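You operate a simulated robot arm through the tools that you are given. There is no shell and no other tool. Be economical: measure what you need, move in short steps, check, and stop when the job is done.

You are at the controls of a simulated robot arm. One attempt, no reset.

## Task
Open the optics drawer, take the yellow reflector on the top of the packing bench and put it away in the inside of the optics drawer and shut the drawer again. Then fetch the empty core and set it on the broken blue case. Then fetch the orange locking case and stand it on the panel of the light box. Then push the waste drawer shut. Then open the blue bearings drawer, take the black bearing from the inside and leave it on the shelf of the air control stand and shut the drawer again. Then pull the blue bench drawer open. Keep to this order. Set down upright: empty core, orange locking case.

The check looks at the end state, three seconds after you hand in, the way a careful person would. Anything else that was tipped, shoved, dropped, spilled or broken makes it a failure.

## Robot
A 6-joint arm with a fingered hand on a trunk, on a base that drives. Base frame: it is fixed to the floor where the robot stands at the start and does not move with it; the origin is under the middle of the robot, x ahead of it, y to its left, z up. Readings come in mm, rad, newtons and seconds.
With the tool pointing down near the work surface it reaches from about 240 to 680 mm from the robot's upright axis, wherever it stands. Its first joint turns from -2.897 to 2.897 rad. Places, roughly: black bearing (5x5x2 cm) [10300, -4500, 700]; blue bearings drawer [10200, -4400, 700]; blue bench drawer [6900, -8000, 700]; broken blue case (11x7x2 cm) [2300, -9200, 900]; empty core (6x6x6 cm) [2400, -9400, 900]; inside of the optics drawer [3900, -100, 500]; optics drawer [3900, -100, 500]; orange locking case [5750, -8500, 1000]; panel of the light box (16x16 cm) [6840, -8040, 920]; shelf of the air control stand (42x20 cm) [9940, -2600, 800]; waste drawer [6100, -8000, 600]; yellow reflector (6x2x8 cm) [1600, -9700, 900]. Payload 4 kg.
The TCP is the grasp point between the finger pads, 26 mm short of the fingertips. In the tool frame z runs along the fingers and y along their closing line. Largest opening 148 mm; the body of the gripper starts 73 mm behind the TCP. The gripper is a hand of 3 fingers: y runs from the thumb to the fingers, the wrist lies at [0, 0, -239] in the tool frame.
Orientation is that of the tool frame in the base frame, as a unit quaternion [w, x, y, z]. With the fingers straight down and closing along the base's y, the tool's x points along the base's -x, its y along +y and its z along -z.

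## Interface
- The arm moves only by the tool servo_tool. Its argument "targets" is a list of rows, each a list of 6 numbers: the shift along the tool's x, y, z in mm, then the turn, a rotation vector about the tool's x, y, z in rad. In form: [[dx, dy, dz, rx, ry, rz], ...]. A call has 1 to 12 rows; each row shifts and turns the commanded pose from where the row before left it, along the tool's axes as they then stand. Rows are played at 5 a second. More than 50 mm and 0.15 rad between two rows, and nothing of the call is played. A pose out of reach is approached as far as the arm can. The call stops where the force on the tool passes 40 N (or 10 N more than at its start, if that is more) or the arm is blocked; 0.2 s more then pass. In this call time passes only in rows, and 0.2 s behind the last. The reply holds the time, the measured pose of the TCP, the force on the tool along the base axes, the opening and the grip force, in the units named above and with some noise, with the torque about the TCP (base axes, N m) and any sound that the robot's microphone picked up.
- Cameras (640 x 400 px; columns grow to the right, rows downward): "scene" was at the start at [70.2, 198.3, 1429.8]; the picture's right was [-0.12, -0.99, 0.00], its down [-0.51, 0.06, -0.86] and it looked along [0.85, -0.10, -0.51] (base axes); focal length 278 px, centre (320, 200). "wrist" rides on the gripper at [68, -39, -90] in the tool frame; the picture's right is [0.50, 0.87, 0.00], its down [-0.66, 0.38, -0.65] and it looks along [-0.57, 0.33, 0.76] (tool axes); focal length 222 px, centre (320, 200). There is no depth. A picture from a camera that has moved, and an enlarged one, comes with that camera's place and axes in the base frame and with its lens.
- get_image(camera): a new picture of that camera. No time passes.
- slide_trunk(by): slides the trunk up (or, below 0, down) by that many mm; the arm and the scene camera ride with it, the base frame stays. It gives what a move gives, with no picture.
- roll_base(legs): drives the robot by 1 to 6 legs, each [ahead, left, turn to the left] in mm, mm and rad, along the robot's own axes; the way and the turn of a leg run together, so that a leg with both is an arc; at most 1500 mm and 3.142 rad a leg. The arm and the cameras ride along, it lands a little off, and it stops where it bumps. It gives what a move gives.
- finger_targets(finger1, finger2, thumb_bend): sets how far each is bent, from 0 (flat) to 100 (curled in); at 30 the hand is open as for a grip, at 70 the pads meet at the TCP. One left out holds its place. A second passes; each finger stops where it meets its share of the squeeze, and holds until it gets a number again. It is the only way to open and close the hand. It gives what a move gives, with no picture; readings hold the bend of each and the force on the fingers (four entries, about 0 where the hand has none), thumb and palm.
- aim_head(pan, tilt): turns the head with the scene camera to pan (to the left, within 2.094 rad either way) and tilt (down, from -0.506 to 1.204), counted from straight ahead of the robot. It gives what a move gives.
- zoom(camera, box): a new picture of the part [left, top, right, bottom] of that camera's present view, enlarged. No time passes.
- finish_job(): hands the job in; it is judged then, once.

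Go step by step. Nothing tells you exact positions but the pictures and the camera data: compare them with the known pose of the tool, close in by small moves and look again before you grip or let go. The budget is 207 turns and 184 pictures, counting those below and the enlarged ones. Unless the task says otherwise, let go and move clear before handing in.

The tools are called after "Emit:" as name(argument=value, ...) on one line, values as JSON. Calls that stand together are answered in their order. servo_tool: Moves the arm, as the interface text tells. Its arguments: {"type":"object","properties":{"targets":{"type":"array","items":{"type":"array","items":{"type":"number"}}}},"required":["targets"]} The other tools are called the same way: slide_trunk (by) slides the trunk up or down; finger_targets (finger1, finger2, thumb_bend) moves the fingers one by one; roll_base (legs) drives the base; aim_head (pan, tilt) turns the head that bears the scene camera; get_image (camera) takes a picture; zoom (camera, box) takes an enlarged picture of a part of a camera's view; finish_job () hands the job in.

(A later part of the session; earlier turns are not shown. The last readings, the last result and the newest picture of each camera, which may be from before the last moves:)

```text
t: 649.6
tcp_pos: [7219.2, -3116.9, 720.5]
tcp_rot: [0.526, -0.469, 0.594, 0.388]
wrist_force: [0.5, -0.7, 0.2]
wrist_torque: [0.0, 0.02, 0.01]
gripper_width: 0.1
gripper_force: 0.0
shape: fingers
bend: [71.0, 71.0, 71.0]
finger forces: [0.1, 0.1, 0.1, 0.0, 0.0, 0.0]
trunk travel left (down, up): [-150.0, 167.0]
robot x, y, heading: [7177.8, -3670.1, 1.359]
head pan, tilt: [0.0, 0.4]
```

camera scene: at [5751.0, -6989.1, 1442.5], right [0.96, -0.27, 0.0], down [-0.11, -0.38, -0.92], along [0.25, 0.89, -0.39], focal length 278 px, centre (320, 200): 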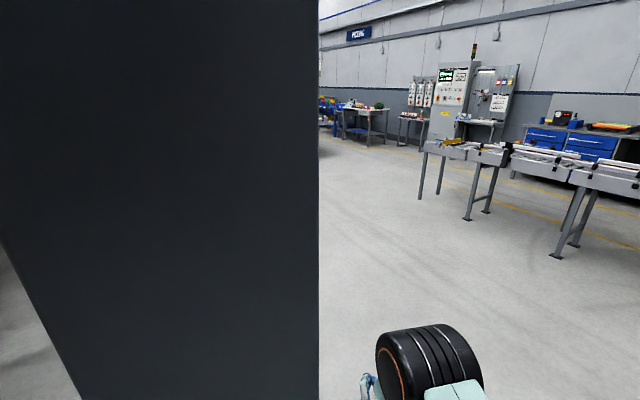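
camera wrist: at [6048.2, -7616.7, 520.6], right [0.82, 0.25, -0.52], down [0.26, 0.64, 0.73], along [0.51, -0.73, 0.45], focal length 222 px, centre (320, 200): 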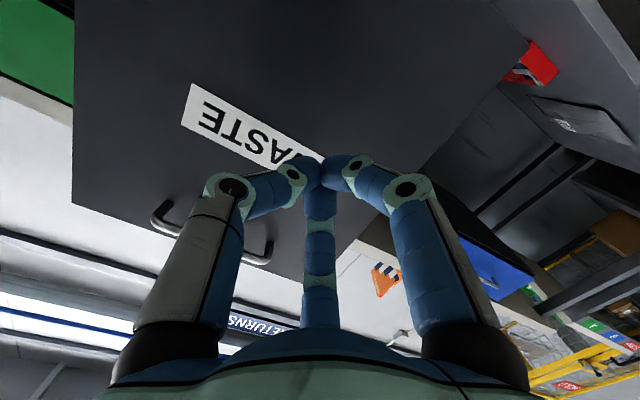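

Emit:
roll_base(legs=[[0, 0, -1.07], [850, 60, 0], [650, 0, 0]])

Emit:
aim_head(pan=-0.6, tilt=0.5)

Emit:
get_image(camera="scene")

```text
t: 660.1
tcp_pos: [9110.1, -2890.3, 720.4]
tcp_rot: [0.648, -0.117, 0.748, 0.08]
wrist_force: [-0.2, -0.2, 0.3]
wrist_torque: [0.01, -0.03, -0.01]
gripper_width: 0.0
gripper_force: 0.2
shape: fingers
bend: [71.0, 71.0, 71.0]
finger forces: [0.0, 0.0, 0.0, 0.0, 0.1, 0.0]
trunk travel left (down, up): [-150.0, 167.0]
robot x, y, heading: [8618.8, -3139.7, 0.326]
head pan, tilt: [0.0, 0.4]
```

```text
t: 661.1
tcp_pos: [9107.0, -2889.8, 720.7]
tcp_rot: [0.649, -0.117, 0.747, 0.081]
wrist_force: [0.4, -0.6, -0.4]
wrist_torque: [-0.01, 0.01, -0.02]
gripper_width: 0.1
gripper_force: 0.2
shape: fingers
bend: [71.0, 71.0, 71.0]
finger forces: [0.1, 0.0, 0.0, 0.1, 0.1, 0.0]
trunk travel left (down, up): [-150.0, 167.0]
robot x, y, heading: [8618.3, -3142.8, 0.333]
head pan, tilt: [-0.6, 0.499]
```

```text
40 pictures are left
camera scene: at [8618.1, -2974.4, 1433.3], right [-0.27, -0.96, 0.0], down [-0.46, 0.13, -0.88], along [0.85, -0.24, -0.48], focal length 278 px, centre (320, 200)
```

scene: 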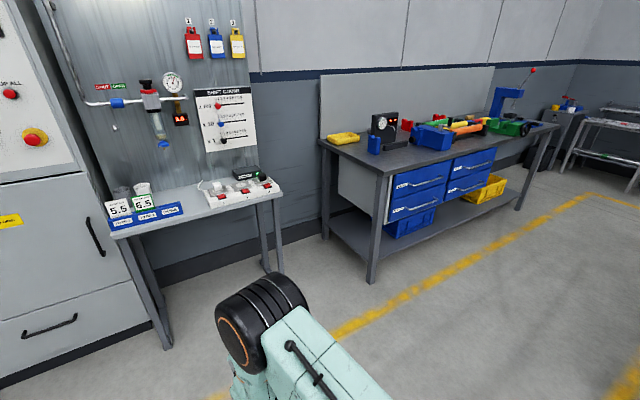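

Emit:
zoom(camera="scene", box=[370, 140, 510, 240])

Emit:
zoom(camera="scene", box=[90, 140, 300, 260])

```text
4.00 times, centred on (440, 190) of scene
camera zoom: at [8618.1, -2974.4, 1433.3], right [-0.27, -0.96, 0.0], down [-0.46, 0.13, -0.88], along [0.85, -0.24, -0.48], focal length 1113 px, centre (-160, 240)
```

zoom: 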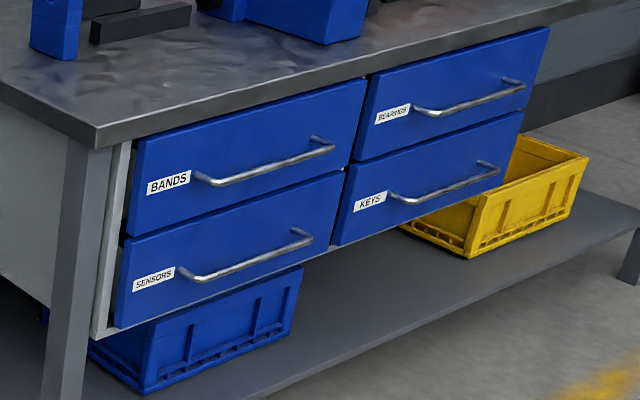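

```text
3.05 times, centred on (195, 200) of scene
camera zoom: at [8618.1, -2974.4, 1433.3], right [-0.27, -0.96, 0.0], down [-0.46, 0.13, -0.88], along [0.85, -0.24, -0.48], focal length 848 px, centre (701, 200)
```

zoom: 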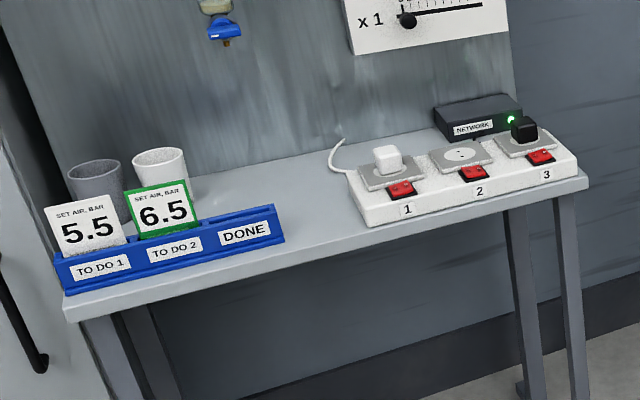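

Emit:
roll_base(legs=[[0, 0, -1.54], [900, 0, 0], [850, 0, 0], [0, 0, 1.48]])

Emit:
aim_head(pan=0, tilt=0.6)

Emit:
get_image(camera="scene")

```text
t: 677.4
tcp_pos: [9820.9, -4562.8, 719.8]
tcp_rot: [0.651, -0.1, 0.75, 0.066]
wrist_force: [-0.4, -0.7, -0.1]
wrist_torque: [-0.02, 0.0, 0.0]
gripper_width: 0.3
gripper_force: 0.0
shape: fingers
bend: [71.0, 71.0, 71.0]
finger forces: [0.0, 0.0, 0.0, 0.0, 0.0, 0.0]
trunk travel left (down, up): [-150.0, 167.0]
robot x, y, heading: [9314.7, -4794.0, 0.283]
head pan, tilt: [-0.6, 0.499]
```

```text
t: 678.4
tcp_pos: [9820.5, -4562.3, 721.0]
tcp_rot: [0.651, -0.101, 0.75, 0.067]
wrist_force: [-0.1, -0.1, 0.5]
wrist_torque: [-0.01, 0.01, 0.02]
gripper_width: 0.0
gripper_force: 0.1
shape: fingers
bend: [71.0, 71.0, 71.0]
finger forces: [0.0, 0.0, 0.0, 0.0, 0.0, 0.1]
trunk travel left (down, up): [-150.0, 167.0]
robot x, y, heading: [9313.8, -4793.9, 0.285]
head pan, tilt: [0.0, 0.6]
```

```text
37 pictures are left
camera scene: at [9325.5, -4572.3, 1424.3], right [0.28, -0.96, 0.0], down [-0.54, -0.16, -0.83], along [0.79, 0.23, -0.56], focal length 278 px, centre (320, 200)
```

scene: 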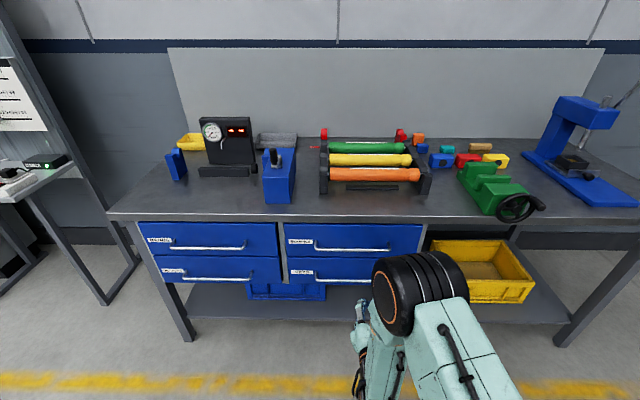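

The BEARINGS drawer is the upper right one, with its handle centred near (10042, -4481, 0.73), straight ahead. I'll turn the hand thumb-up, open it and approach.

Emit:
servo_tool(targets=[[0, 0, 0, 0, -0.14, 0], [0, 0, 0, 0, 0, -0.131], [0, 0, 0, 0, 0, -0.131], [0, 0, 0, 0, 0, -0.131], [0, 0, 0, 0, 0, -0.131], [0, 0, 0, 0, 0, -0.131], [0, 0, 0, 0, 0, -0.131], [0, 0, 0, 0, 0, -0.131], [0, 0, 0, 0, 0, -0.131], [0, 0, 0, 0, 0, -0.131], [0, 0, 0, 0, 0, -0.131], [0, 0, 0, 0, 0, -0.131]])

Emit:
servo_tool(targets=[[0, 0, 0, 0, 0, -0.131]])

Emit:
finger_targets(finger1=45, finger2=45, thumb_bend=45)

Emit:
roll_base(legs=[[110, 0, -0.012]])

Emit:
get_image(camera="wrist")

```text
t: 681.0
tcp_pos: [9819.8, -4561.2, 719.9]
tcp_rot: [0.574, -0.534, 0.466, -0.41]
wrist_force: [0.1, 0.0, 0.3]
wrist_torque: [0.01, 0.04, 0.01]
gripper_width: 0.0
gripper_force: 0.0
shape: fingers
bend: [71.0, 71.0, 71.0]
finger forces: [0.1, 0.0, 0.0, 0.0, 0.0, 0.0]
trunk travel left (down, up): [-150.0, 167.0]
robot x, y, heading: [9318.4, -4792.1, 0.286]
head pan, tilt: [0.0, 0.6]
```

```text
t: 681.4
tcp_pos: [9819.0, -4561.5, 722.0]
tcp_rot: [-0.545, 0.564, -0.43, 0.447]
wrist_force: [1.2, 0.3, -0.2]
wrist_torque: [-0.02, 0.01, 0.01]
gripper_width: 0.0
gripper_force: 0.0
shape: fingers
bend: [71.0, 71.0, 71.0]
finger forces: [0.0, 0.0, 0.0, 0.1, 0.1, 0.0]
trunk travel left (down, up): [-150.0, 167.0]
robot x, y, heading: [9320.7, -4795.7, 0.287]
head pan, tilt: [0.0, 0.6]
```

```text
t: 682.4
tcp_pos: [9819.5, -4560.4, 720.3]
tcp_rot: [-0.547, 0.564, -0.43, 0.446]
wrist_force: [-0.2, 0.5, 0.0]
wrist_torque: [-0.02, -0.01, -0.01]
gripper_width: 78.1
gripper_force: 0.1
shape: fingers
bend: [45.0, 45.0, 45.0]
finger forces: [0.0, 0.0, 0.0, 0.0, 0.0, 0.0]
trunk travel left (down, up): [-150.0, 167.0]
robot x, y, heading: [9319.2, -4790.2, 0.285]
head pan, tilt: [0.0, 0.6]
```

```text
t: 683.6
tcp_pos: [9928.1, -4535.7, 720.7]
tcp_rot: [-0.544, 0.562, -0.433, 0.448]
wrist_force: [0.2, -0.4, -1.5]
wrist_torque: [0.02, 0.0, -0.05]
gripper_width: 78.2
gripper_force: 0.0
shape: fingers
bend: [45.0, 45.0, 45.0]
finger forces: [0.0, 0.1, 0.0, 0.0, 0.0, 0.1]
trunk travel left (down, up): [-150.0, 167.0]
robot x, y, heading: [9426.1, -4764.0, 0.273]
head pan, tilt: [0.0, 0.6]
```

```text
36 pictures are left
camera wrist: at [9855.4, -4622.1, 762.3], right [0.11, -0.52, -0.85], down [-0.78, 0.48, -0.4], along [0.61, 0.71, -0.35], focal length 222 px, centre (320, 200)
```

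wrist: 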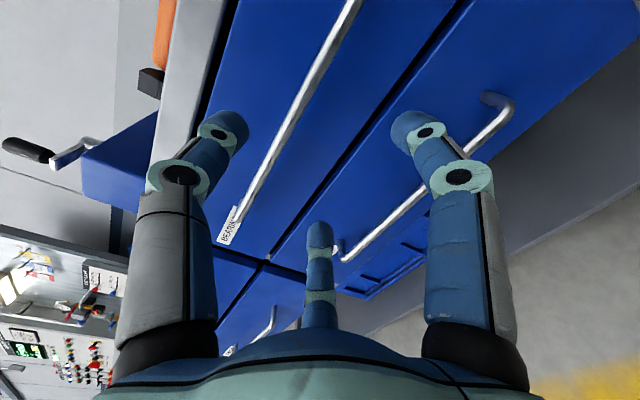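

Emit:
servo_tool(targets=[[0, -14, 0, 0, 0, 0]])

Emit:
roll_base(legs=[[92, 0, 0]])

Emit:
get_image(camera="wrist")

```text
t: 684.0
tcp_pos: [9926.9, -4536.3, 735.1]
tcp_rot: [-0.544, 0.561, -0.433, 0.449]
wrist_force: [0.1, -0.6, 0.5]
wrist_torque: [-0.01, 0.01, 0.01]
gripper_width: 78.3
gripper_force: 0.1
shape: fingers
bend: [45.0, 45.0, 45.0]
finger forces: [0.1, 0.0, 0.0, 0.1, 0.0, 0.0]
trunk travel left (down, up): [-150.0, 167.0]
robot x, y, heading: [9426.5, -4765.5, 0.275]
head pan, tilt: [0.0, 0.6]
```

```text
t: 685.1
tcp_pos: [10017.3, -4510.3, 732.9]
tcp_rot: [-0.544, 0.562, -0.433, 0.449]
wrist_force: [0.0, -0.4, 1.0]
wrist_torque: [0.03, 0.0, -0.03]
gripper_width: 78.3
gripper_force: 0.0
shape: fingers
bend: [45.0, 45.0, 45.0]
finger forces: [0.0, 0.0, 0.0, 0.0, 0.0, 0.1]
trunk travel left (down, up): [-150.0, 167.0]
robot x, y, heading: [9513.5, -4734.3, 0.277]
head pan, tilt: [0.0, 0.6]
```

```text
35 pictures are left
camera wrist: at [9944.3, -4596.2, 775.6], right [0.11, -0.52, -0.85], down [-0.78, 0.48, -0.4], along [0.61, 0.71, -0.35], focal length 222 px, centre (320, 200)
```

wrist: 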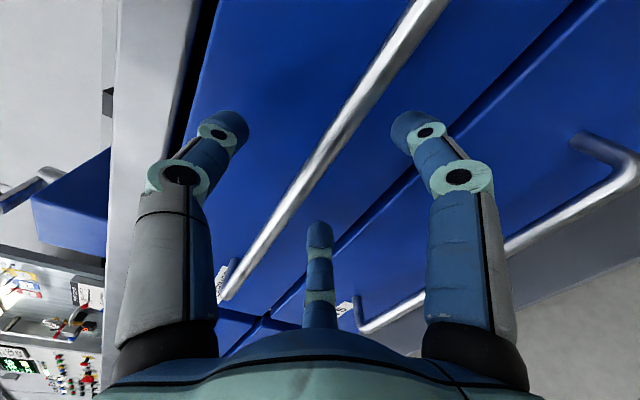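

Emit:
servo_tool(targets=[[0, -5, 0, 0, 0, 0]])

Emit:
roll_base(legs=[[14, 0, 0]])

Emit:
finger_targets(finger1=75, finger2=75, thumb_bend=75)

Emit:
get_image(camera="wrist")

```text
t: 685.5
tcp_pos: [10015.8, -4510.2, 738.5]
tcp_rot: [-0.544, 0.562, -0.432, 0.449]
wrist_force: [0.2, 0.2, -1.0]
wrist_torque: [0.01, 0.02, 0.02]
gripper_width: 78.3
gripper_force: 0.0
shape: fingers
bend: [45.0, 45.0, 45.0]
finger forces: [0.0, 0.0, 0.0, 0.0, 0.0, 0.0]
trunk travel left (down, up): [-150.0, 167.0]
robot x, y, heading: [9511.9, -4734.2, 0.274]
head pan, tilt: [0.0, 0.6]
```

```text
t: 686.3
tcp_pos: [10029.7, -4507.2, 738.8]
tcp_rot: [-0.544, 0.562, -0.433, 0.448]
wrist_force: [0.0, -0.2, 0.5]
wrist_torque: [-0.01, -0.01, 0.02]
gripper_width: 78.3
gripper_force: 0.2
shape: fingers
bend: [45.0, 45.0, 45.0]
finger forces: [0.1, 0.0, 0.0, 0.0, 0.1, 0.1]
trunk travel left (down, up): [-150.0, 167.0]
robot x, y, heading: [9526.1, -4729.2, 0.277]
head pan, tilt: [0.0, 0.6]
```

```text
t: 687.3
tcp_pos: [10030.9, -4507.6, 739.3]
tcp_rot: [-0.544, 0.562, -0.433, 0.448]
wrist_force: [1.1, 0.0, 0.2]
wrist_torque: [0.04, 0.01, 0.03]
gripper_width: 0.0
gripper_force: 0.0
shape: fingers
bend: [73.0, 73.0, 72.0]
finger forces: [0.0, 0.1, 0.0, 0.0, 0.0, 0.0]
trunk travel left (down, up): [-150.0, 167.0]
robot x, y, heading: [9527.0, -4733.9, 0.275]
head pan, tilt: [0.0, 0.6]
```

```text
34 pictures are left
camera wrist: at [9957.6, -4592.4, 781.2], right [0.11, -0.52, -0.85], down [-0.78, 0.48, -0.4], along [0.61, 0.71, -0.35], focal length 222 px, centre (320, 200)
```

wrist: 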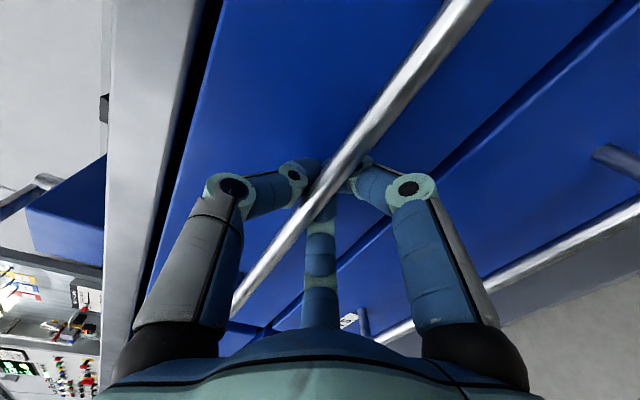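

Hooked the same way as before. I'll pull it open.

Emit:
roll_base(legs=[[-240, 0, 0]])

Emit:
get_image(camera="scene")

```text
t: 689.1
tcp_pos: [9796.6, -4567.3, 739.2]
tcp_rot: [-0.547, 0.564, -0.429, 0.445]
wrist_force: [0.7, -0.3, 0.1]
wrist_torque: [0.0, 0.01, -0.02]
gripper_width: 0.1
gripper_force: 0.1
shape: fingers
bend: [73.0, 73.0, 72.0]
finger forces: [0.0, 0.0, 0.0, 0.0, 0.1, 0.0]
trunk travel left (down, up): [-150.0, 167.0]
robot x, y, heading: [9297.4, -4799.5, 0.292]
head pan, tilt: [0.0, 0.6]
```

```text
33 pictures are left
camera scene: at [9303.0, -4579.4, 1424.3], right [0.28, -0.96, 0.0], down [-0.54, -0.16, -0.83], along [0.79, 0.23, -0.56], focal length 278 px, centre (320, 200)
```

scene: 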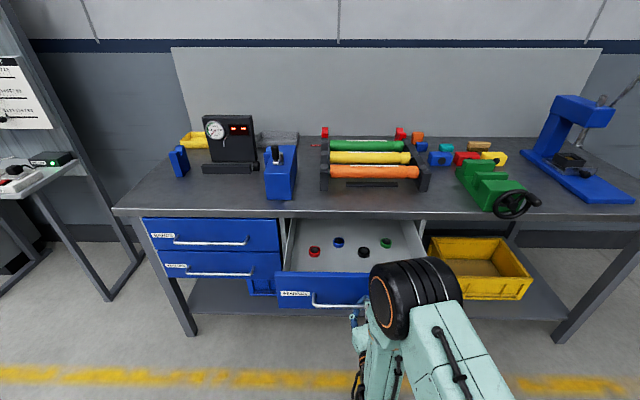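

Emit:
finger_targets(finger1=40, finger2=40, thumb_bend=40)

Emit:
roll_base(legs=[[-180, 0, 0]])

Emit:
slide_trunk(by=167)

Emit:
servo_tool(targets=[[0, 0, 0, -0.131, 0, 0], [0, 0, 0, -0.131, 0, 0], [0, 0, 0, -0.131, 0, 0], [0, 0, 0, -0.131, 0, 0], [0, 0, 0, -0.131, 0, 0], [0, 0, 0, -0.131, 0, 0], [0, 0, 0, -0.131, 0, 0], [0, 0, 0, -0.131, 0, 0], [0, 0, 0, -0.131, 0, 0], [0, 0, 0, -0.131, 0, 0], [0, 0, 0, -0.131, 0, 0], [0, 0, 0, -0.13, 0, 0]])

Emit:
servo_tool(targets=[[0, 0, -45, 0, 0, 0.131], [0, 0, -45, 0, 0, 0.131], [0, 0, -45, 0, 0, 0.131], [0, 0, 0, 0, 0, 0.131], [0, 0, 0, 0, 0, 0.131], [0, 0, 0, 0, 0, 0.131], [0, 0, 0, 0, 0, 0.131], [0, 0, 0, 0, 0, 0.131], [0, 0, 0, 0, 0, 0.131], [0, 0, 0, 0, 0, 0.131], [0, 0, 0, 0, 0, 0.131], [0, 0, 0, 0, 0, 0.131]])

Emit:
aim_head(pan=0, tilt=0.7)

Emit:
get_image(camera="scene")

```text
t: 690.1
tcp_pos: [9798.1, -4567.6, 739.3]
tcp_rot: [-0.546, 0.565, -0.429, 0.446]
wrist_force: [-0.7, 0.7, 0.4]
wrist_torque: [0.02, 0.0, 0.0]
gripper_width: 94.6
gripper_force: 0.1
shape: fingers
bend: [40.0, 40.0, 40.0]
finger forces: [0.0, 0.1, 0.0, 0.1, 0.0, 0.0]
trunk travel left (down, up): [-150.0, 167.0]
robot x, y, heading: [9295.8, -4796.7, 0.29]
head pan, tilt: [0.0, 0.6]
```

```text
t: 691.6
tcp_pos: [9628.1, -4613.9, 740.0]
tcp_rot: [-0.548, 0.566, -0.427, 0.443]
wrist_force: [0.9, -0.6, -0.8]
wrist_torque: [0.01, 0.0, 0.02]
gripper_width: 94.7
gripper_force: 0.1
shape: fingers
bend: [40.0, 40.0, 40.0]
finger forces: [0.0, 0.1, 0.0, 0.1, 0.1, 0.0]
trunk travel left (down, up): [-150.0, 167.0]
robot x, y, heading: [9128.0, -4847.2, 0.293]
head pan, tilt: [0.0, 0.6]
```

```text
t: 693.5
tcp_pos: [9628.4, -4613.6, 905.8]
tcp_rot: [-0.548, 0.566, -0.427, 0.444]
wrist_force: [-1.1, 0.4, -0.5]
wrist_torque: [0.0, 0.02, 0.04]
gripper_width: 94.7
gripper_force: 0.1
shape: fingers
bend: [40.0, 40.0, 40.0]
finger forces: [0.0, 0.0, 0.0, 0.0, 0.0, 0.1]
trunk travel left (down, up): [-317.0, 0.0]
robot x, y, heading: [9129.6, -4847.9, 0.294]
head pan, tilt: [0.0, 0.6]
```

```text
t: 696.1
tcp_pos: [9636.5, -4626.0, 906.2]
tcp_rot: [-0.033, 0.781, -0.619, 0.072]
wrist_force: [-0.6, 0.3, -0.4]
wrist_torque: [0.03, -0.02, 0.02]
gripper_width: 94.7
gripper_force: 0.2
shape: fingers
bend: [40.0, 40.0, 40.0]
finger forces: [0.1, 0.0, 0.0, 0.0, 0.0, 0.0]
out of reach, approached as far as the arm can: row 9, 10, 11
trunk travel left (down, up): [-317.0, 0.0]
robot x, y, heading: [9132.8, -4845.8, 0.296]
head pan, tilt: [0.0, 0.6]
```

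```text
t: 698.7
tcp_pos: [9614.1, -4619.3, 1038.7]
tcp_rot: [0.076, -0.114, 0.99, -0.028]
wrist_force: [-0.5, -0.4, 0.1]
wrist_torque: [-0.01, 0.0, -0.04]
gripper_width: 94.8
gripper_force: 0.2
shape: fingers
bend: [40.0, 40.0, 40.0]
finger forces: [0.0, 0.0, 0.0, 0.0, 0.1, 0.0]
trunk travel left (down, up): [-317.0, 0.0]
robot x, y, heading: [9131.0, -4850.2, 0.297]
head pan, tilt: [0.0, 0.6]
```

```text
t: 699.3
tcp_pos: [9613.9, -4620.7, 1040.0]
tcp_rot: [0.076, -0.114, 0.99, -0.028]
wrist_force: [0.2, 0.4, -0.4]
wrist_torque: [0.02, -0.01, 0.02]
gripper_width: 95.0
gripper_force: 0.1
shape: fingers
bend: [40.0, 40.0, 40.0]
finger forces: [0.0, 0.0, 0.0, 0.0, 0.0, 0.0]
trunk travel left (down, up): [-317.0, 0.0]
robot x, y, heading: [9131.6, -4848.3, 0.295]
head pan, tilt: [0.0, 0.7]
```

```text
32 pictures are left
camera scene: at [9118.9, -4634.2, 1583.7], right [0.29, -0.96, 0.0], down [-0.62, -0.19, -0.77], along [0.73, 0.22, -0.64], focal length 278 px, centre (320, 200)
```

scene: 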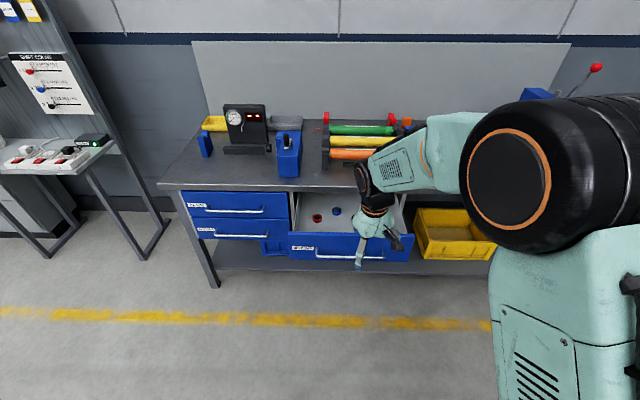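

The bearings sit too close under the bench edge. I'll reach a closed fist just inside the drawer front and draw it open further.

Emit:
servo_tool(targets=[[0, 0, 0, -0.082, 0.125, 0]])

Emit:
finger_targets(finger1=72, finger2=72, thumb_bend=72)

Emit:
roll_base(legs=[[300, 0, -0.02]])

Emit:
slide_trunk(by=-200)

Emit:
get_image(camera="wrist")

Emit:
get_image(camera="scene")

```text
t: 699.7
tcp_pos: [9614.7, -4620.6, 1039.4]
tcp_rot: [0.009, -0.115, 0.993, 0.006]
wrist_force: [-0.3, -1.1, -0.4]
wrist_torque: [-0.04, 0.02, -0.02]
gripper_width: 94.8
gripper_force: 0.1
shape: fingers
bend: [40.0, 40.0, 40.0]
finger forces: [0.0, 0.0, 0.0, 0.0, 0.0, 0.0]
trunk travel left (down, up): [-317.0, 0.0]
robot x, y, heading: [9127.8, -4848.2, 0.292]
head pan, tilt: [0.0, 0.7]
```

```text
t: 700.7
tcp_pos: [9613.9, -4620.5, 1039.6]
tcp_rot: [0.01, -0.115, 0.993, 0.006]
wrist_force: [0.5, -0.5, -0.1]
wrist_torque: [-0.01, -0.01, -0.02]
gripper_width: 0.4
gripper_force: 0.0
shape: fingers
bend: [71.0, 71.0, 71.0]
finger forces: [0.0, 0.2, 0.0, 0.0, 0.0, 0.0]
trunk travel left (down, up): [-317.0, 0.0]
robot x, y, heading: [9132.6, -4847.7, 0.297]
head pan, tilt: [0.0, 0.7]
```

```text
t: 702.8
tcp_pos: [9908.5, -4540.1, 1039.4]
tcp_rot: [0.009, -0.108, 0.994, 0.006]
wrist_force: [-0.1, -0.6, 0.0]
wrist_torque: [0.02, 0.01, -0.01]
gripper_width: 0.0
gripper_force: 0.1
shape: fingers
bend: [71.0, 71.0, 71.0]
finger forces: [0.0, 0.0, 0.0, 0.0, 0.0, 0.0]
trunk travel left (down, up): [-317.0, 0.0]
robot x, y, heading: [9425.1, -4764.2, 0.279]
head pan, tilt: [0.0, 0.7]
```

```text
t: 705.0
tcp_pos: [9907.8, -4540.3, 839.4]
tcp_rot: [0.01, -0.108, 0.994, 0.006]
wrist_force: [0.3, 0.6, -0.3]
wrist_torque: [-0.02, 0.01, 0.01]
gripper_width: 0.0
gripper_force: 0.0
shape: fingers
bend: [71.0, 71.0, 71.0]
finger forces: [0.1, 0.0, 0.1, 0.1, 0.1, 0.1]
trunk travel left (down, up): [-117.0, 200.0]
robot x, y, heading: [9423.3, -4763.2, 0.283]
head pan, tilt: [0.0, 0.7]
```

```text
31 pictures are left
camera wrist: at [9849.5, -4595.3, 927.7], right [-0.68, 0.74, 0.0], down [0.55, 0.5, 0.67], along [0.5, 0.45, -0.74], focal length 222 px, centre (320, 200)
```

wrist: 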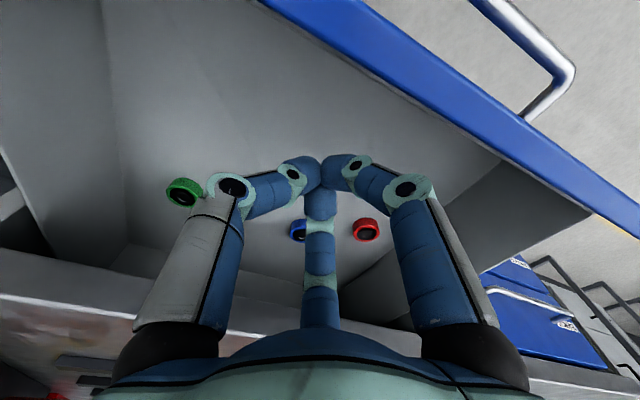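

```text
30 pictures are left
camera scene: at [9433.7, -4541.5, 1381.6], right [0.28, -0.96, 0.0], down [-0.62, -0.18, -0.77], along [0.73, 0.21, -0.64], focal length 278 px, centre (320, 200)
```

scene: 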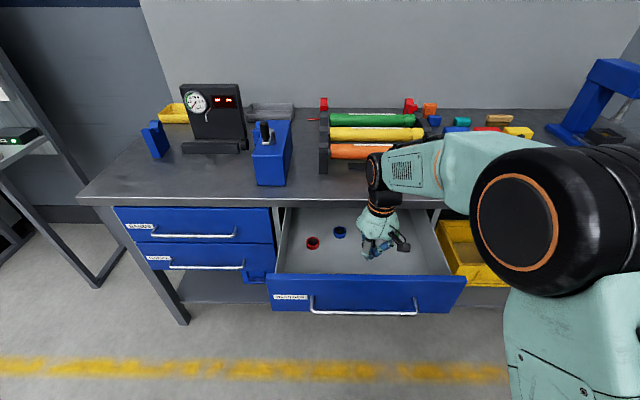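

Emit:
servo_tool(targets=[[0, 0, 45, 0, 0, 0], [0, 0, 45, 0, 0, 0], [0, 0, 12, 0, 0, 0]])

Emit:
roll_base(legs=[[-170, 0, 0]])

Emit:
get_image(camera="scene")

```text
t: 705.8
tcp_pos: [9911.9, -4540.5, 735.1]
tcp_rot: [0.01, -0.109, 0.994, 0.006]
wrist_force: [-0.3, -0.2, 0.9]
wrist_torque: [-0.03, -0.01, 0.01]
gripper_width: 0.1
gripper_force: 0.1
shape: fingers
bend: [71.0, 71.0, 71.0]
finger forces: [0.0, 0.1, 0.1, 0.0, 0.1, 0.0]
trunk travel left (down, up): [-117.0, 200.0]
robot x, y, heading: [9422.1, -4761.8, 0.282]
head pan, tilt: [0.0, 0.7]
```

```text
t: 707.1
tcp_pos: [9782.7, -4574.5, 737.0]
tcp_rot: [0.021, -0.108, 0.994, 0.009]
wrist_force: [2.0, -0.3, 1.3]
wrist_torque: [-0.01, 0.14, -0.03]
gripper_width: 0.0
gripper_force: 0.9
shape: fingers
bend: [72.0, 68.0, 71.0]
finger forces: [2.1, 0.1, 0.0, 0.1, 0.0, 0.1]
trunk travel left (down, up): [-117.0, 200.0]
robot x, y, heading: [9288.5, -4798.7, 0.286]
head pan, tilt: [0.0, 0.7]
stopped in leg 1: the force on the tool passed its limit at 68 N (the readings are from after the stop); the commanded pose is now the measured one
```

```text
29 pictures are left
camera scene: at [9298.3, -4580.8, 1381.5], right [0.28, -0.96, 0.0], down [-0.62, -0.18, -0.76], along [0.73, 0.22, -0.64], focal length 278 px, centre (320, 200)
```

scene: 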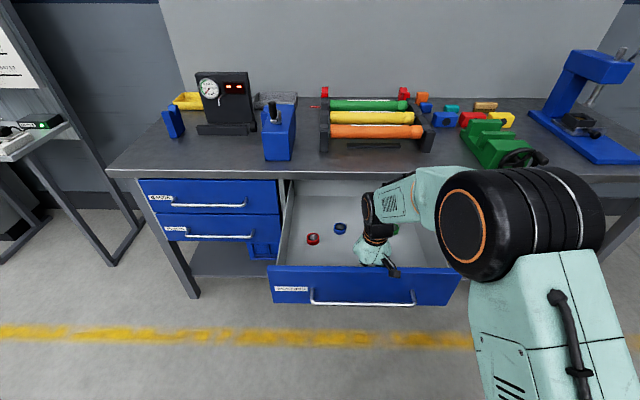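

Emit:
servo_tool(targets=[[-15, 0, -20, 0, 0, 0], [0, 0, -45, 0, 0, 0], [0, 0, -45, 0, 0, 0], [0, 0, -45, 0, 0, 0]])

Emit:
finger_targets(finger1=42, finger2=42, thumb_bend=42)

Emit:
get_image(camera="wrist")

Emit:
zoom(camera="scene", box=[260, 160, 480, 300])

```text
t: 708.1
tcp_pos: [9791.8, -4575.8, 896.3]
tcp_rot: [0.02, -0.109, 0.994, 0.008]
wrist_force: [-0.6, -0.7, 0.0]
wrist_torque: [0.01, 0.03, 0.01]
gripper_width: 0.0
gripper_force: 0.1
shape: fingers
bend: [72.0, 68.0, 71.0]
finger forces: [0.0, 0.0, 0.0, 0.0, 0.0, 0.0]
trunk travel left (down, up): [-117.0, 200.0]
robot x, y, heading: [9284.3, -4800.4, 0.286]
head pan, tilt: [0.0, 0.7]
```

```text
t: 709.1
tcp_pos: [9792.2, -4575.8, 896.2]
tcp_rot: [0.02, -0.109, 0.994, 0.009]
wrist_force: [-0.2, -0.3, -0.3]
wrist_torque: [-0.01, 0.05, 0.0]
gripper_width: 88.0
gripper_force: 0.0
shape: fingers
bend: [42.0, 42.0, 42.0]
finger forces: [0.1, 0.1, 0.0, 0.1, 0.0, 0.0]
trunk travel left (down, up): [-117.0, 200.0]
robot x, y, heading: [9286.0, -4800.4, 0.284]
head pan, tilt: [0.0, 0.7]
```

```text
28 pictures are left
camera wrist: at [9731.8, -4632.0, 982.8], right [-0.68, 0.74, -0.01], down [0.53, 0.5, 0.68], along [0.51, 0.46, -0.73], focal length 222 px, centre (320, 200)
```

wrist: 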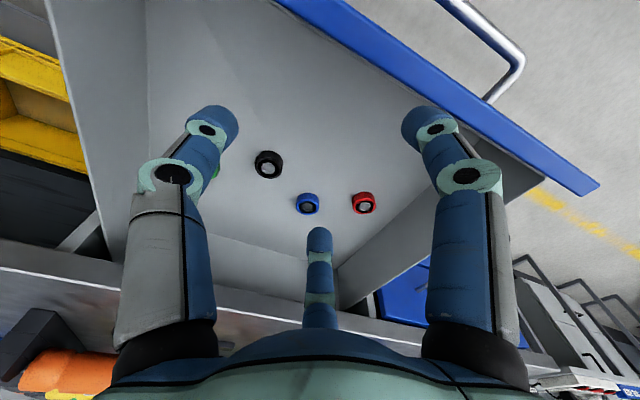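

```text
2.86 times, centred on (370, 230) of scene
camera zoom: at [9297.8, -4580.9, 1381.5], right [0.28, -0.96, 0.0], down [-0.62, -0.18, -0.76], along [0.73, 0.22, -0.64], focal length 795 px, centre (177, 114)
```

zoom: 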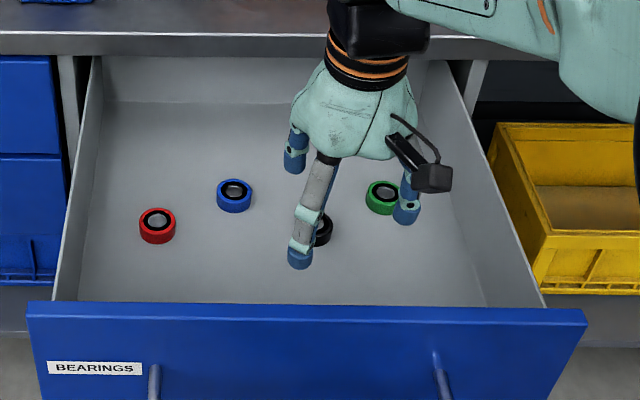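

The drawer is at its stop and the black bearing is at about (9927, -4564, 0.70). I'll centre the hand over it.

Emit:
roll_base(legs=[[134, -16, 0]])

Emit:
servo_tool(targets=[[0, 0, 45, 0.0, 0.0, 0], [0, 0, 45, 0, 0, 0]])

Emit:
get_image(camera="wrist")

Emit:
zoom(camera="scene", box=[260, 180, 480, 320])

```text
t: 710.4
tcp_pos: [9923.5, -4552.8, 896.0]
tcp_rot: [0.019, -0.11, 0.994, 0.008]
wrist_force: [0.5, 0.3, 0.2]
wrist_torque: [-0.01, -0.03, 0.03]
gripper_width: 88.2
gripper_force: 0.0
shape: fingers
bend: [42.0, 42.0, 42.0]
finger forces: [0.1, 0.0, 0.0, 0.0, 0.0, 0.0]
trunk travel left (down, up): [-117.0, 200.0]
robot x, y, heading: [9418.8, -4778.6, 0.29]
head pan, tilt: [0.0, 0.7]
```

```text
t: 711.0
tcp_pos: [9926.9, -4552.3, 807.7]
tcp_rot: [0.019, -0.11, 0.994, 0.008]
wrist_force: [-0.1, -0.3, 0.2]
wrist_torque: [0.0, 0.0, 0.02]
gripper_width: 88.2
gripper_force: 0.0
shape: fingers
bend: [42.0, 42.0, 42.0]
finger forces: [0.1, 0.1, 0.0, 0.1, 0.0, 0.1]
trunk travel left (down, up): [-117.0, 200.0]
robot x, y, heading: [9420.5, -4779.7, 0.29]
head pan, tilt: [0.0, 0.7]
```

```text
26 pictures are left
camera wrist: at [9867.4, -4608.3, 893.8], right [-0.68, 0.74, -0.01], down [0.53, 0.5, 0.68], along [0.51, 0.46, -0.73], focal length 222 px, centre (320, 200)
```

wrist: 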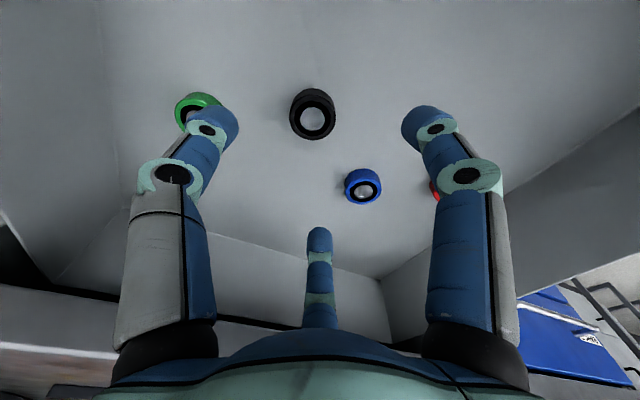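

```text
2.86 times, centred on (370, 250) of scene
camera zoom: at [9429.4, -4558.5, 1381.5], right [0.28, -0.96, 0.0], down [-0.62, -0.18, -0.76], along [0.73, 0.22, -0.64], focal length 795 px, centre (177, 57)
```

zoom: 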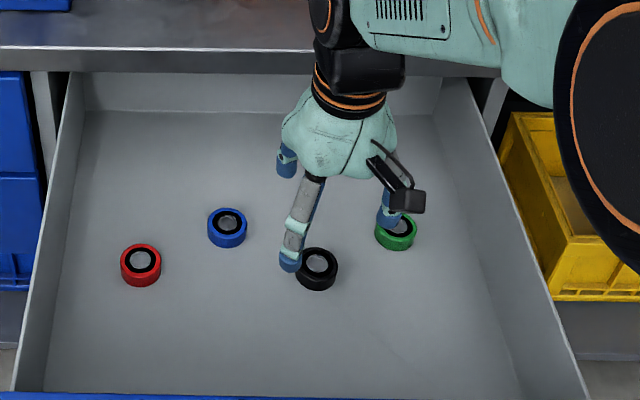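

Emit:
servo_tool(targets=[[-5, -6, 30, 0, 0, 0], [0, 0, 35, 0, 0, 0], [0, 0, 22, 0, 0, 0]])

Emit:
get_image(camera="wrist")

```text
t: 711.8
tcp_pos: [9933.8, -4554.3, 719.4]
tcp_rot: [0.02, -0.109, 0.994, 0.009]
wrist_force: [0.1, 0.4, 0.6]
wrist_torque: [0.01, -0.01, 0.02]
gripper_width: 88.4
gripper_force: 0.0
shape: fingers
bend: [42.0, 42.0, 42.0]
finger forces: [0.0, 0.0, 0.0, 0.0, 0.1, 0.1]
trunk travel left (down, up): [-117.0, 200.0]
robot x, y, heading: [9418.3, -4778.3, 0.289]
head pan, tilt: [0.0, 0.7]
```

```text
24 pictures are left
camera wrist: at [9874.5, -4610.6, 805.8], right [-0.68, 0.74, -0.01], down [0.53, 0.5, 0.69], along [0.51, 0.46, -0.73], focal length 222 px, centre (320, 200)
```

wrist: 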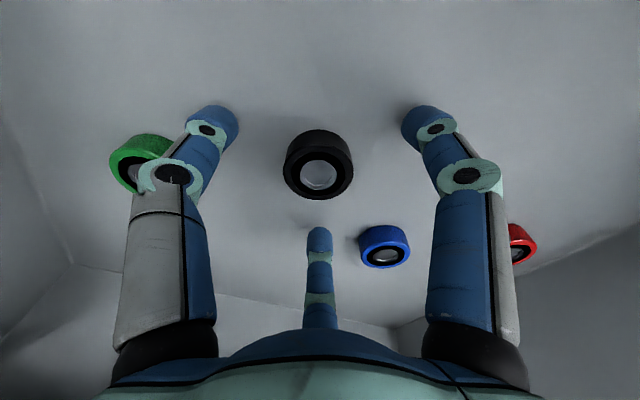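

Emit:
servo_tool(targets=[[0, 0, 8, 0, 0, 0]])

Emit:
finger_targets(finger1=70, finger2=70, thumb_bend=70)

Emit:
servo_tool(targets=[[0, 0, -25, 0, 0, 0], [0, 0, -40, 0, 0, 0]])

Emit:
get_image(camera="wrist")

```text
t: 712.2
tcp_pos: [9936.4, -4554.6, 715.8]
tcp_rot: [0.022, -0.11, 0.994, 0.009]
wrist_force: [4.1, -1.3, 29.8]
wrist_torque: [0.44, 1.76, 0.01]
gripper_width: 89.6
gripper_force: 15.0
shape: fingers
bend: [40.0, 42.0, 42.0]
finger forces: [30.1, 0.1, 0.0, 0.0, 0.0, 0.1]
trunk travel left (down, up): [-117.0, 200.0]
robot x, y, heading: [9415.4, -4779.1, 0.285]
head pan, tilt: [0.0, 0.7]
```

```text
t: 712.6
tcp_pos: [9937.3, -4553.9, 717.2]
tcp_rot: [0.024, -0.109, 0.994, 0.01]
wrist_force: [-0.7, 1.5, 24.8]
wrist_torque: [0.44, 1.34, -0.07]
gripper_width: 40.9
gripper_force: 13.8
shape: fingers
bend: [46.0, 69.0, 70.0]
finger forces: [26.4, 1.1, 0.0, 0.0, 0.8, 0.1]
trunk travel left (down, up): [-117.0, 200.0]
robot x, y, heading: [9417.7, -4781.6, 0.291]
head pan, tilt: [0.0, 0.7]
stopped: the force on the tool passed its limit at 42 N (the readings are from after the stop); the commanded pose is now the measured one
```

```text
t: 713.2
tcp_pos: [9933.7, -4555.2, 778.9]
tcp_rot: [0.022, -0.11, 0.994, 0.008]
wrist_force: [0.2, 0.6, -1.0]
wrist_torque: [0.01, 0.0, -0.01]
gripper_width: 38.9
gripper_force: 3.5
shape: fingers
bend: [48.0, 69.0, 70.0]
finger forces: [3.6, 1.3, 0.0, 0.1, 2.4, 0.1]
trunk travel left (down, up): [-117.0, 200.0]
robot x, y, heading: [9420.4, -4779.1, 0.285]
head pan, tilt: [0.0, 0.7]
```

```text
23 pictures are left
camera wrist: at [9873.1, -4612.6, 865.3], right [-0.68, 0.74, -0.01], down [0.53, 0.5, 0.69], along [0.51, 0.46, -0.73], focal length 222 px, centre (320, 200)
```

wrist: 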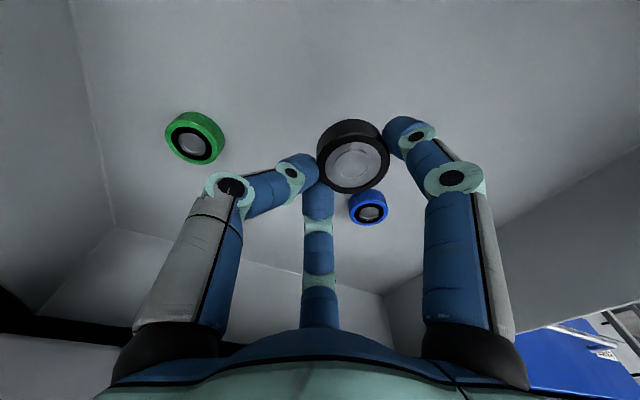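

Emit:
finger_targets(finger1=72, finger2=70, thumb_bend=70)

Emit:
servo_tool(targets=[[0, 0, -45, 0, 0, 0], [0, 0, -45, 0, 0, 0], [0, 0, -45, 0, 0, 0], [0, 0, -45, 0, 0, 0]])

Emit:
get_image(camera="wrist")

```text
t: 714.2
tcp_pos: [9933.6, -4556.4, 779.0]
tcp_rot: [0.022, -0.109, 0.994, 0.009]
wrist_force: [-0.2, -0.1, -1.0]
wrist_torque: [-0.01, 0.0, 0.02]
gripper_width: 36.9
gripper_force: 10.4
shape: fingers
bend: [51.0, 69.0, 69.0]
finger forces: [10.1, 3.0, 0.1, 0.0, 7.0, 0.1]
trunk travel left (down, up): [-117.0, 200.0]
robot x, y, heading: [9415.6, -4779.8, 0.284]
head pan, tilt: [0.0, 0.7]
```

```text
t: 715.2
tcp_pos: [9926.3, -4559.3, 961.9]
tcp_rot: [0.022, -0.11, 0.994, 0.008]
wrist_force: [-0.3, 0.5, -0.3]
wrist_torque: [0.0, -0.01, 0.02]
gripper_width: 37.3
gripper_force: 9.8
shape: fingers
bend: [51.0, 69.0, 69.0]
finger forces: [9.9, 3.0, 0.0, 0.1, 6.8, 0.0]
trunk travel left (down, up): [-117.0, 200.0]
robot x, y, heading: [9414.8, -4780.0, 0.29]
head pan, tilt: [0.0, 0.7]
```

```text
22 pictures are left
camera wrist: at [9866.5, -4615.6, 1048.8], right [-0.68, 0.74, -0.01], down [0.53, 0.5, 0.69], along [0.51, 0.46, -0.73], focal length 222 px, centre (320, 200)
```

wrist: 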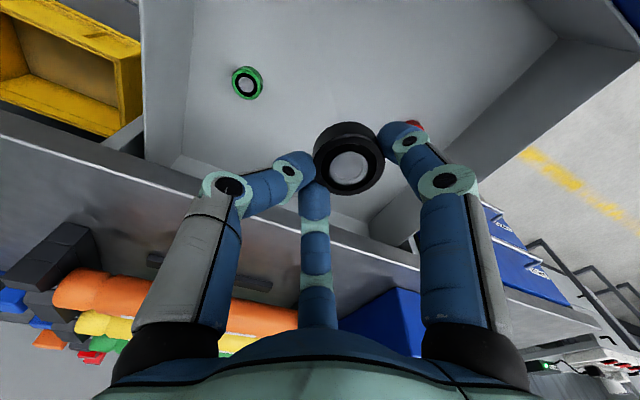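

The bearing is held. I'll carry it to the air control stand shelf.

Emit:
slide_trunk(by=150)

Emit:
roll_base(legs=[[-350, 0, 0], [0, 930, 0], [0, 930, 0]])

Emit:
aim_head(pan=0.0, tilt=0.6)

Emit:
get_image(camera="scene")

```text
t: 716.9
tcp_pos: [9925.2, -4560.0, 1109.0]
tcp_rot: [0.022, -0.11, 0.994, 0.009]
wrist_force: [-0.8, 0.3, -1.4]
wrist_torque: [0.0, 0.0, 0.0]
gripper_width: 37.2
gripper_force: 9.9
shape: fingers
bend: [51.0, 69.0, 69.0]
finger forces: [10.0, 3.1, 0.0, 0.1, 6.8, 0.1]
trunk travel left (down, up): [-267.0, 50.0]
robot x, y, heading: [9417.8, -4779.3, 0.292]
head pan, tilt: [0.0, 0.7]
```

```text
t: 735.4
tcp_pos: [9026.8, -2865.7, 1109.6]
tcp_rot: [0.022, -0.128, 0.991, 0.009]
wrist_force: [0.0, -0.4, -0.1]
wrist_torque: [-0.03, 0.02, -0.01]
gripper_width: 37.1
gripper_force: 9.9
shape: fingers
bend: [51.0, 69.0, 69.0]
finger forces: [9.8, 3.1, 0.0, 0.0, 6.6, 0.0]
trunk travel left (down, up): [-267.0, 50.0]
robot x, y, heading: [8530.4, -3104.4, 0.326]
head pan, tilt: [0.0, 0.7]
```

```text
t: 736.0
tcp_pos: [9027.6, -2865.5, 1108.6]
tcp_rot: [0.022, -0.128, 0.991, 0.009]
wrist_force: [0.3, 0.8, -1.8]
wrist_torque: [-0.01, 0.0, 0.0]
gripper_width: 36.9
gripper_force: 9.4
shape: fingers
bend: [51.0, 69.0, 69.0]
finger forces: [9.8, 3.2, 0.1, 0.1, 6.7, 0.0]
trunk travel left (down, up): [-267.0, 50.0]
robot x, y, heading: [8522.3, -3104.5, 0.329]
head pan, tilt: [0.0, 0.6]
```

```text
21 pictures are left
camera scene: at [8517.9, -2888.2, 1540.4], right [0.32, -0.95, 0.0], down [-0.54, -0.18, -0.82], along [0.78, 0.26, -0.57], focal length 278 px, centre (320, 200)
```

scene: 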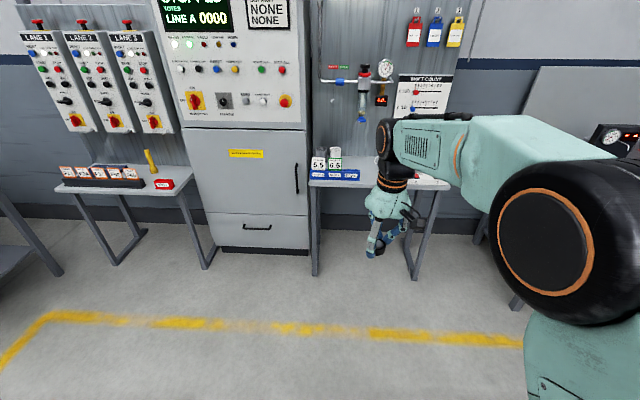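

Emit:
roll_base(legs=[[800, -103, -0.04]])

Emit:
aim_head(pan=0.0, tilt=0.75)

Emit:
zoom(camera="scene", box=[200, 60, 520, 260])

```text
t: 740.3
tcp_pos: [9819.1, -2745.1, 1108.6]
tcp_rot: [0.022, -0.108, 0.994, 0.008]
wrist_force: [0.0, -0.4, -0.4]
wrist_torque: [-0.02, -0.05, 0.0]
gripper_width: 36.8
gripper_force: 10.2
shape: fingers
bend: [51.0, 69.0, 68.0]
finger forces: [9.8, 3.2, 0.0, 0.0, 6.6, 0.0]
trunk travel left (down, up): [-267.0, 50.0]
robot x, y, heading: [9311.2, -2964.4, 0.282]
head pan, tilt: [0.0, 0.6]
```

```text
t: 741.0
tcp_pos: [9819.1, -2744.9, 1107.9]
tcp_rot: [0.021, -0.108, 0.994, 0.008]
wrist_force: [-0.6, 0.3, 0.0]
wrist_torque: [-0.02, 0.02, 0.01]
gripper_width: 36.9
gripper_force: 9.9
shape: fingers
bend: [51.0, 69.0, 68.0]
finger forces: [9.8, 3.2, 0.0, 0.0, 6.6, 0.0]
trunk travel left (down, up): [-267.0, 50.0]
robot x, y, heading: [9312.8, -2963.9, 0.284]
head pan, tilt: [0.0, 0.75]
```

```text
2.00 times, centred on (360, 160) of scene
camera zoom: at [9303.5, -2748.0, 1527.6], right [0.28, -0.96, 0.0], down [-0.65, -0.19, -0.73], along [0.7, 0.21, -0.68], focal length 557 px, centre (240, 280)
```

zoom: 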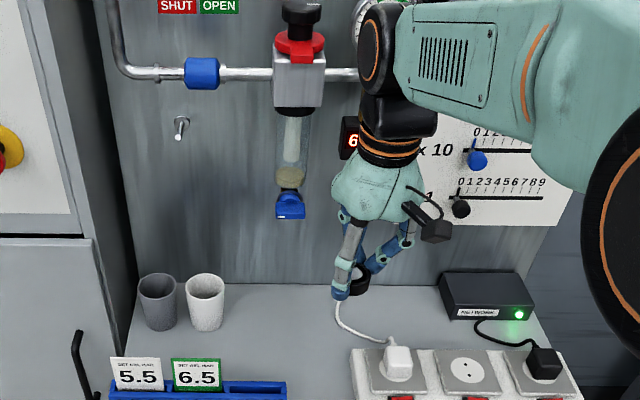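

Emit:
roll_base(legs=[[108, 15, 0]])

Emit:
servo_tool(targets=[[0, 0, 45, 0, 0, 0], [0, 0, 45, 0, 0, 0], [0, 0, 45, 0, 0, 0], [0, 0, 40, 0, 0, 0]])

Emit:
zoom(camera="scene", box=[240, 120, 480, 280])

```text
t: 742.2
tcp_pos: [9919.3, -2696.7, 1109.2]
tcp_rot: [0.021, -0.111, 0.994, 0.009]
wrist_force: [0.2, 0.1, -1.0]
wrist_torque: [0.01, 0.01, 0.01]
gripper_width: 37.4
gripper_force: 9.6
shape: fingers
bend: [51.0, 69.0, 68.0]
finger forces: [9.8, 3.2, 0.0, 0.2, 6.7, 0.1]
trunk travel left (down, up): [-267.0, 50.0]
robot x, y, heading: [9408.4, -2919.5, 0.284]
head pan, tilt: [0.0, 0.75]
```

```text
t: 743.2
tcp_pos: [9925.9, -2692.2, 933.5]
tcp_rot: [0.022, -0.11, 0.994, 0.009]
wrist_force: [0.6, 0.0, -1.6]
wrist_torque: [-0.02, 0.02, -0.04]
gripper_width: 37.0
gripper_force: 10.3
shape: fingers
bend: [51.0, 69.0, 68.0]
finger forces: [9.8, 3.2, 0.0, 0.0, 6.5, 0.0]
trunk travel left (down, up): [-267.0, 50.0]
robot x, y, heading: [9410.7, -2915.9, 0.287]
head pan, tilt: [0.0, 0.75]
```

```text
2.50 times, centred on (360, 200) of scene
camera zoom: at [9403.2, -2703.1, 1527.6], right [0.28, -0.96, 0.0], down [-0.65, -0.19, -0.73], along [0.7, 0.21, -0.68], focal length 696 px, centre (220, 200)
```

zoom: 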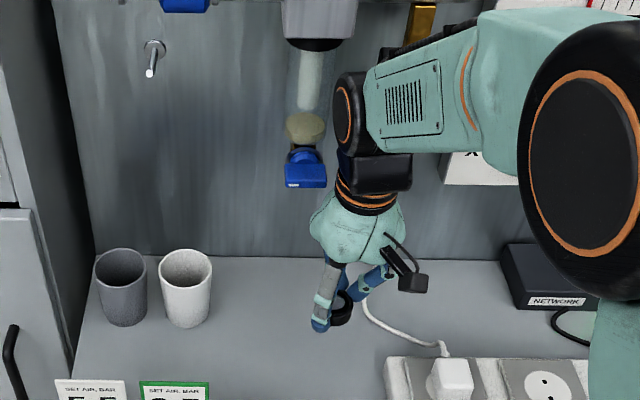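

Emit:
servo_tool(targets=[[0, 0, 40, 0, 0, 0], [0, 0, 35, 0, 0, 0]])

Emit:
servo_tool(targets=[[0, 0, 10, 0, 0, 0]])

```text
t: 743.8
tcp_pos: [9929.8, -2692.5, 858.0]
tcp_rot: [0.022, -0.109, 0.994, 0.008]
wrist_force: [-1.0, 0.4, -0.3]
wrist_torque: [-0.02, 0.0, -0.02]
gripper_width: 36.8
gripper_force: 9.4
shape: fingers
bend: [51.0, 69.0, 68.0]
finger forces: [9.8, 3.2, 0.0, 0.0, 6.6, 0.0]
trunk travel left (down, up): [-267.0, 50.0]
robot x, y, heading: [9409.4, -2919.7, 0.289]
head pan, tilt: [0.0, 0.75]
```

```text
t: 744.2
tcp_pos: [9929.8, -2691.9, 848.4]
tcp_rot: [0.022, -0.11, 0.994, 0.009]
wrist_force: [0.3, 0.2, -1.3]
wrist_torque: [-0.01, -0.06, 0.02]
gripper_width: 37.0
gripper_force: 9.8
shape: fingers
bend: [51.0, 69.0, 68.0]
finger forces: [9.9, 3.2, 0.0, 0.0, 6.5, 0.0]
trunk travel left (down, up): [-267.0, 50.0]
robot x, y, heading: [9410.9, -2921.0, 0.288]
head pan, tilt: [0.0, 0.75]
```

Emit:
servo_tool(targets=[[0, 0, 10, 0, 0, 0]])

Emit:
servo_tool(targets=[[0, 0, 6, 0, 0, 0]])

Emit:
zoom(camera="scene", box=[320, 220, 440, 300])

```text
t: 744.6
tcp_pos: [9929.2, -2691.8, 838.7]
tcp_rot: [0.022, -0.11, 0.994, 0.008]
wrist_force: [-0.2, 0.4, -0.3]
wrist_torque: [0.0, -0.02, -0.04]
gripper_width: 36.9
gripper_force: 9.7
shape: fingers
bend: [51.0, 69.0, 68.0]
finger forces: [9.8, 3.1, 0.1, 0.2, 6.5, 0.0]
trunk travel left (down, up): [-267.0, 50.0]
robot x, y, heading: [9406.6, -2917.6, 0.291]
head pan, tilt: [0.0, 0.75]
```

```text
t: 745.0
tcp_pos: [9929.2, -2691.5, 836.2]
tcp_rot: [0.024, -0.109, 0.994, 0.009]
wrist_force: [-1.7, 0.2, 17.6]
wrist_torque: [0.24, 0.85, 0.01]
gripper_width: 36.8
gripper_force: 17.1
shape: fingers
bend: [50.0, 69.0, 68.0]
finger forces: [24.4, 3.1, 0.0, 0.1, 6.5, 0.0]
trunk travel left (down, up): [-267.0, 50.0]
robot x, y, heading: [9408.0, -2919.6, 0.285]
head pan, tilt: [0.0, 0.75]
```

```text
5.00 times, centred on (380, 260) of scene
camera zoom: at [9400.5, -2704.2, 1528.0], right [0.28, -0.96, 0.0], down [-0.65, -0.19, -0.73], along [0.7, 0.21, -0.68], focal length 1392 px, centre (20, -100)
```

zoom: 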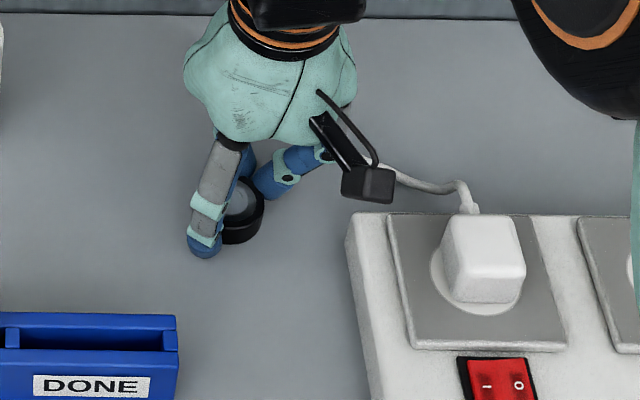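

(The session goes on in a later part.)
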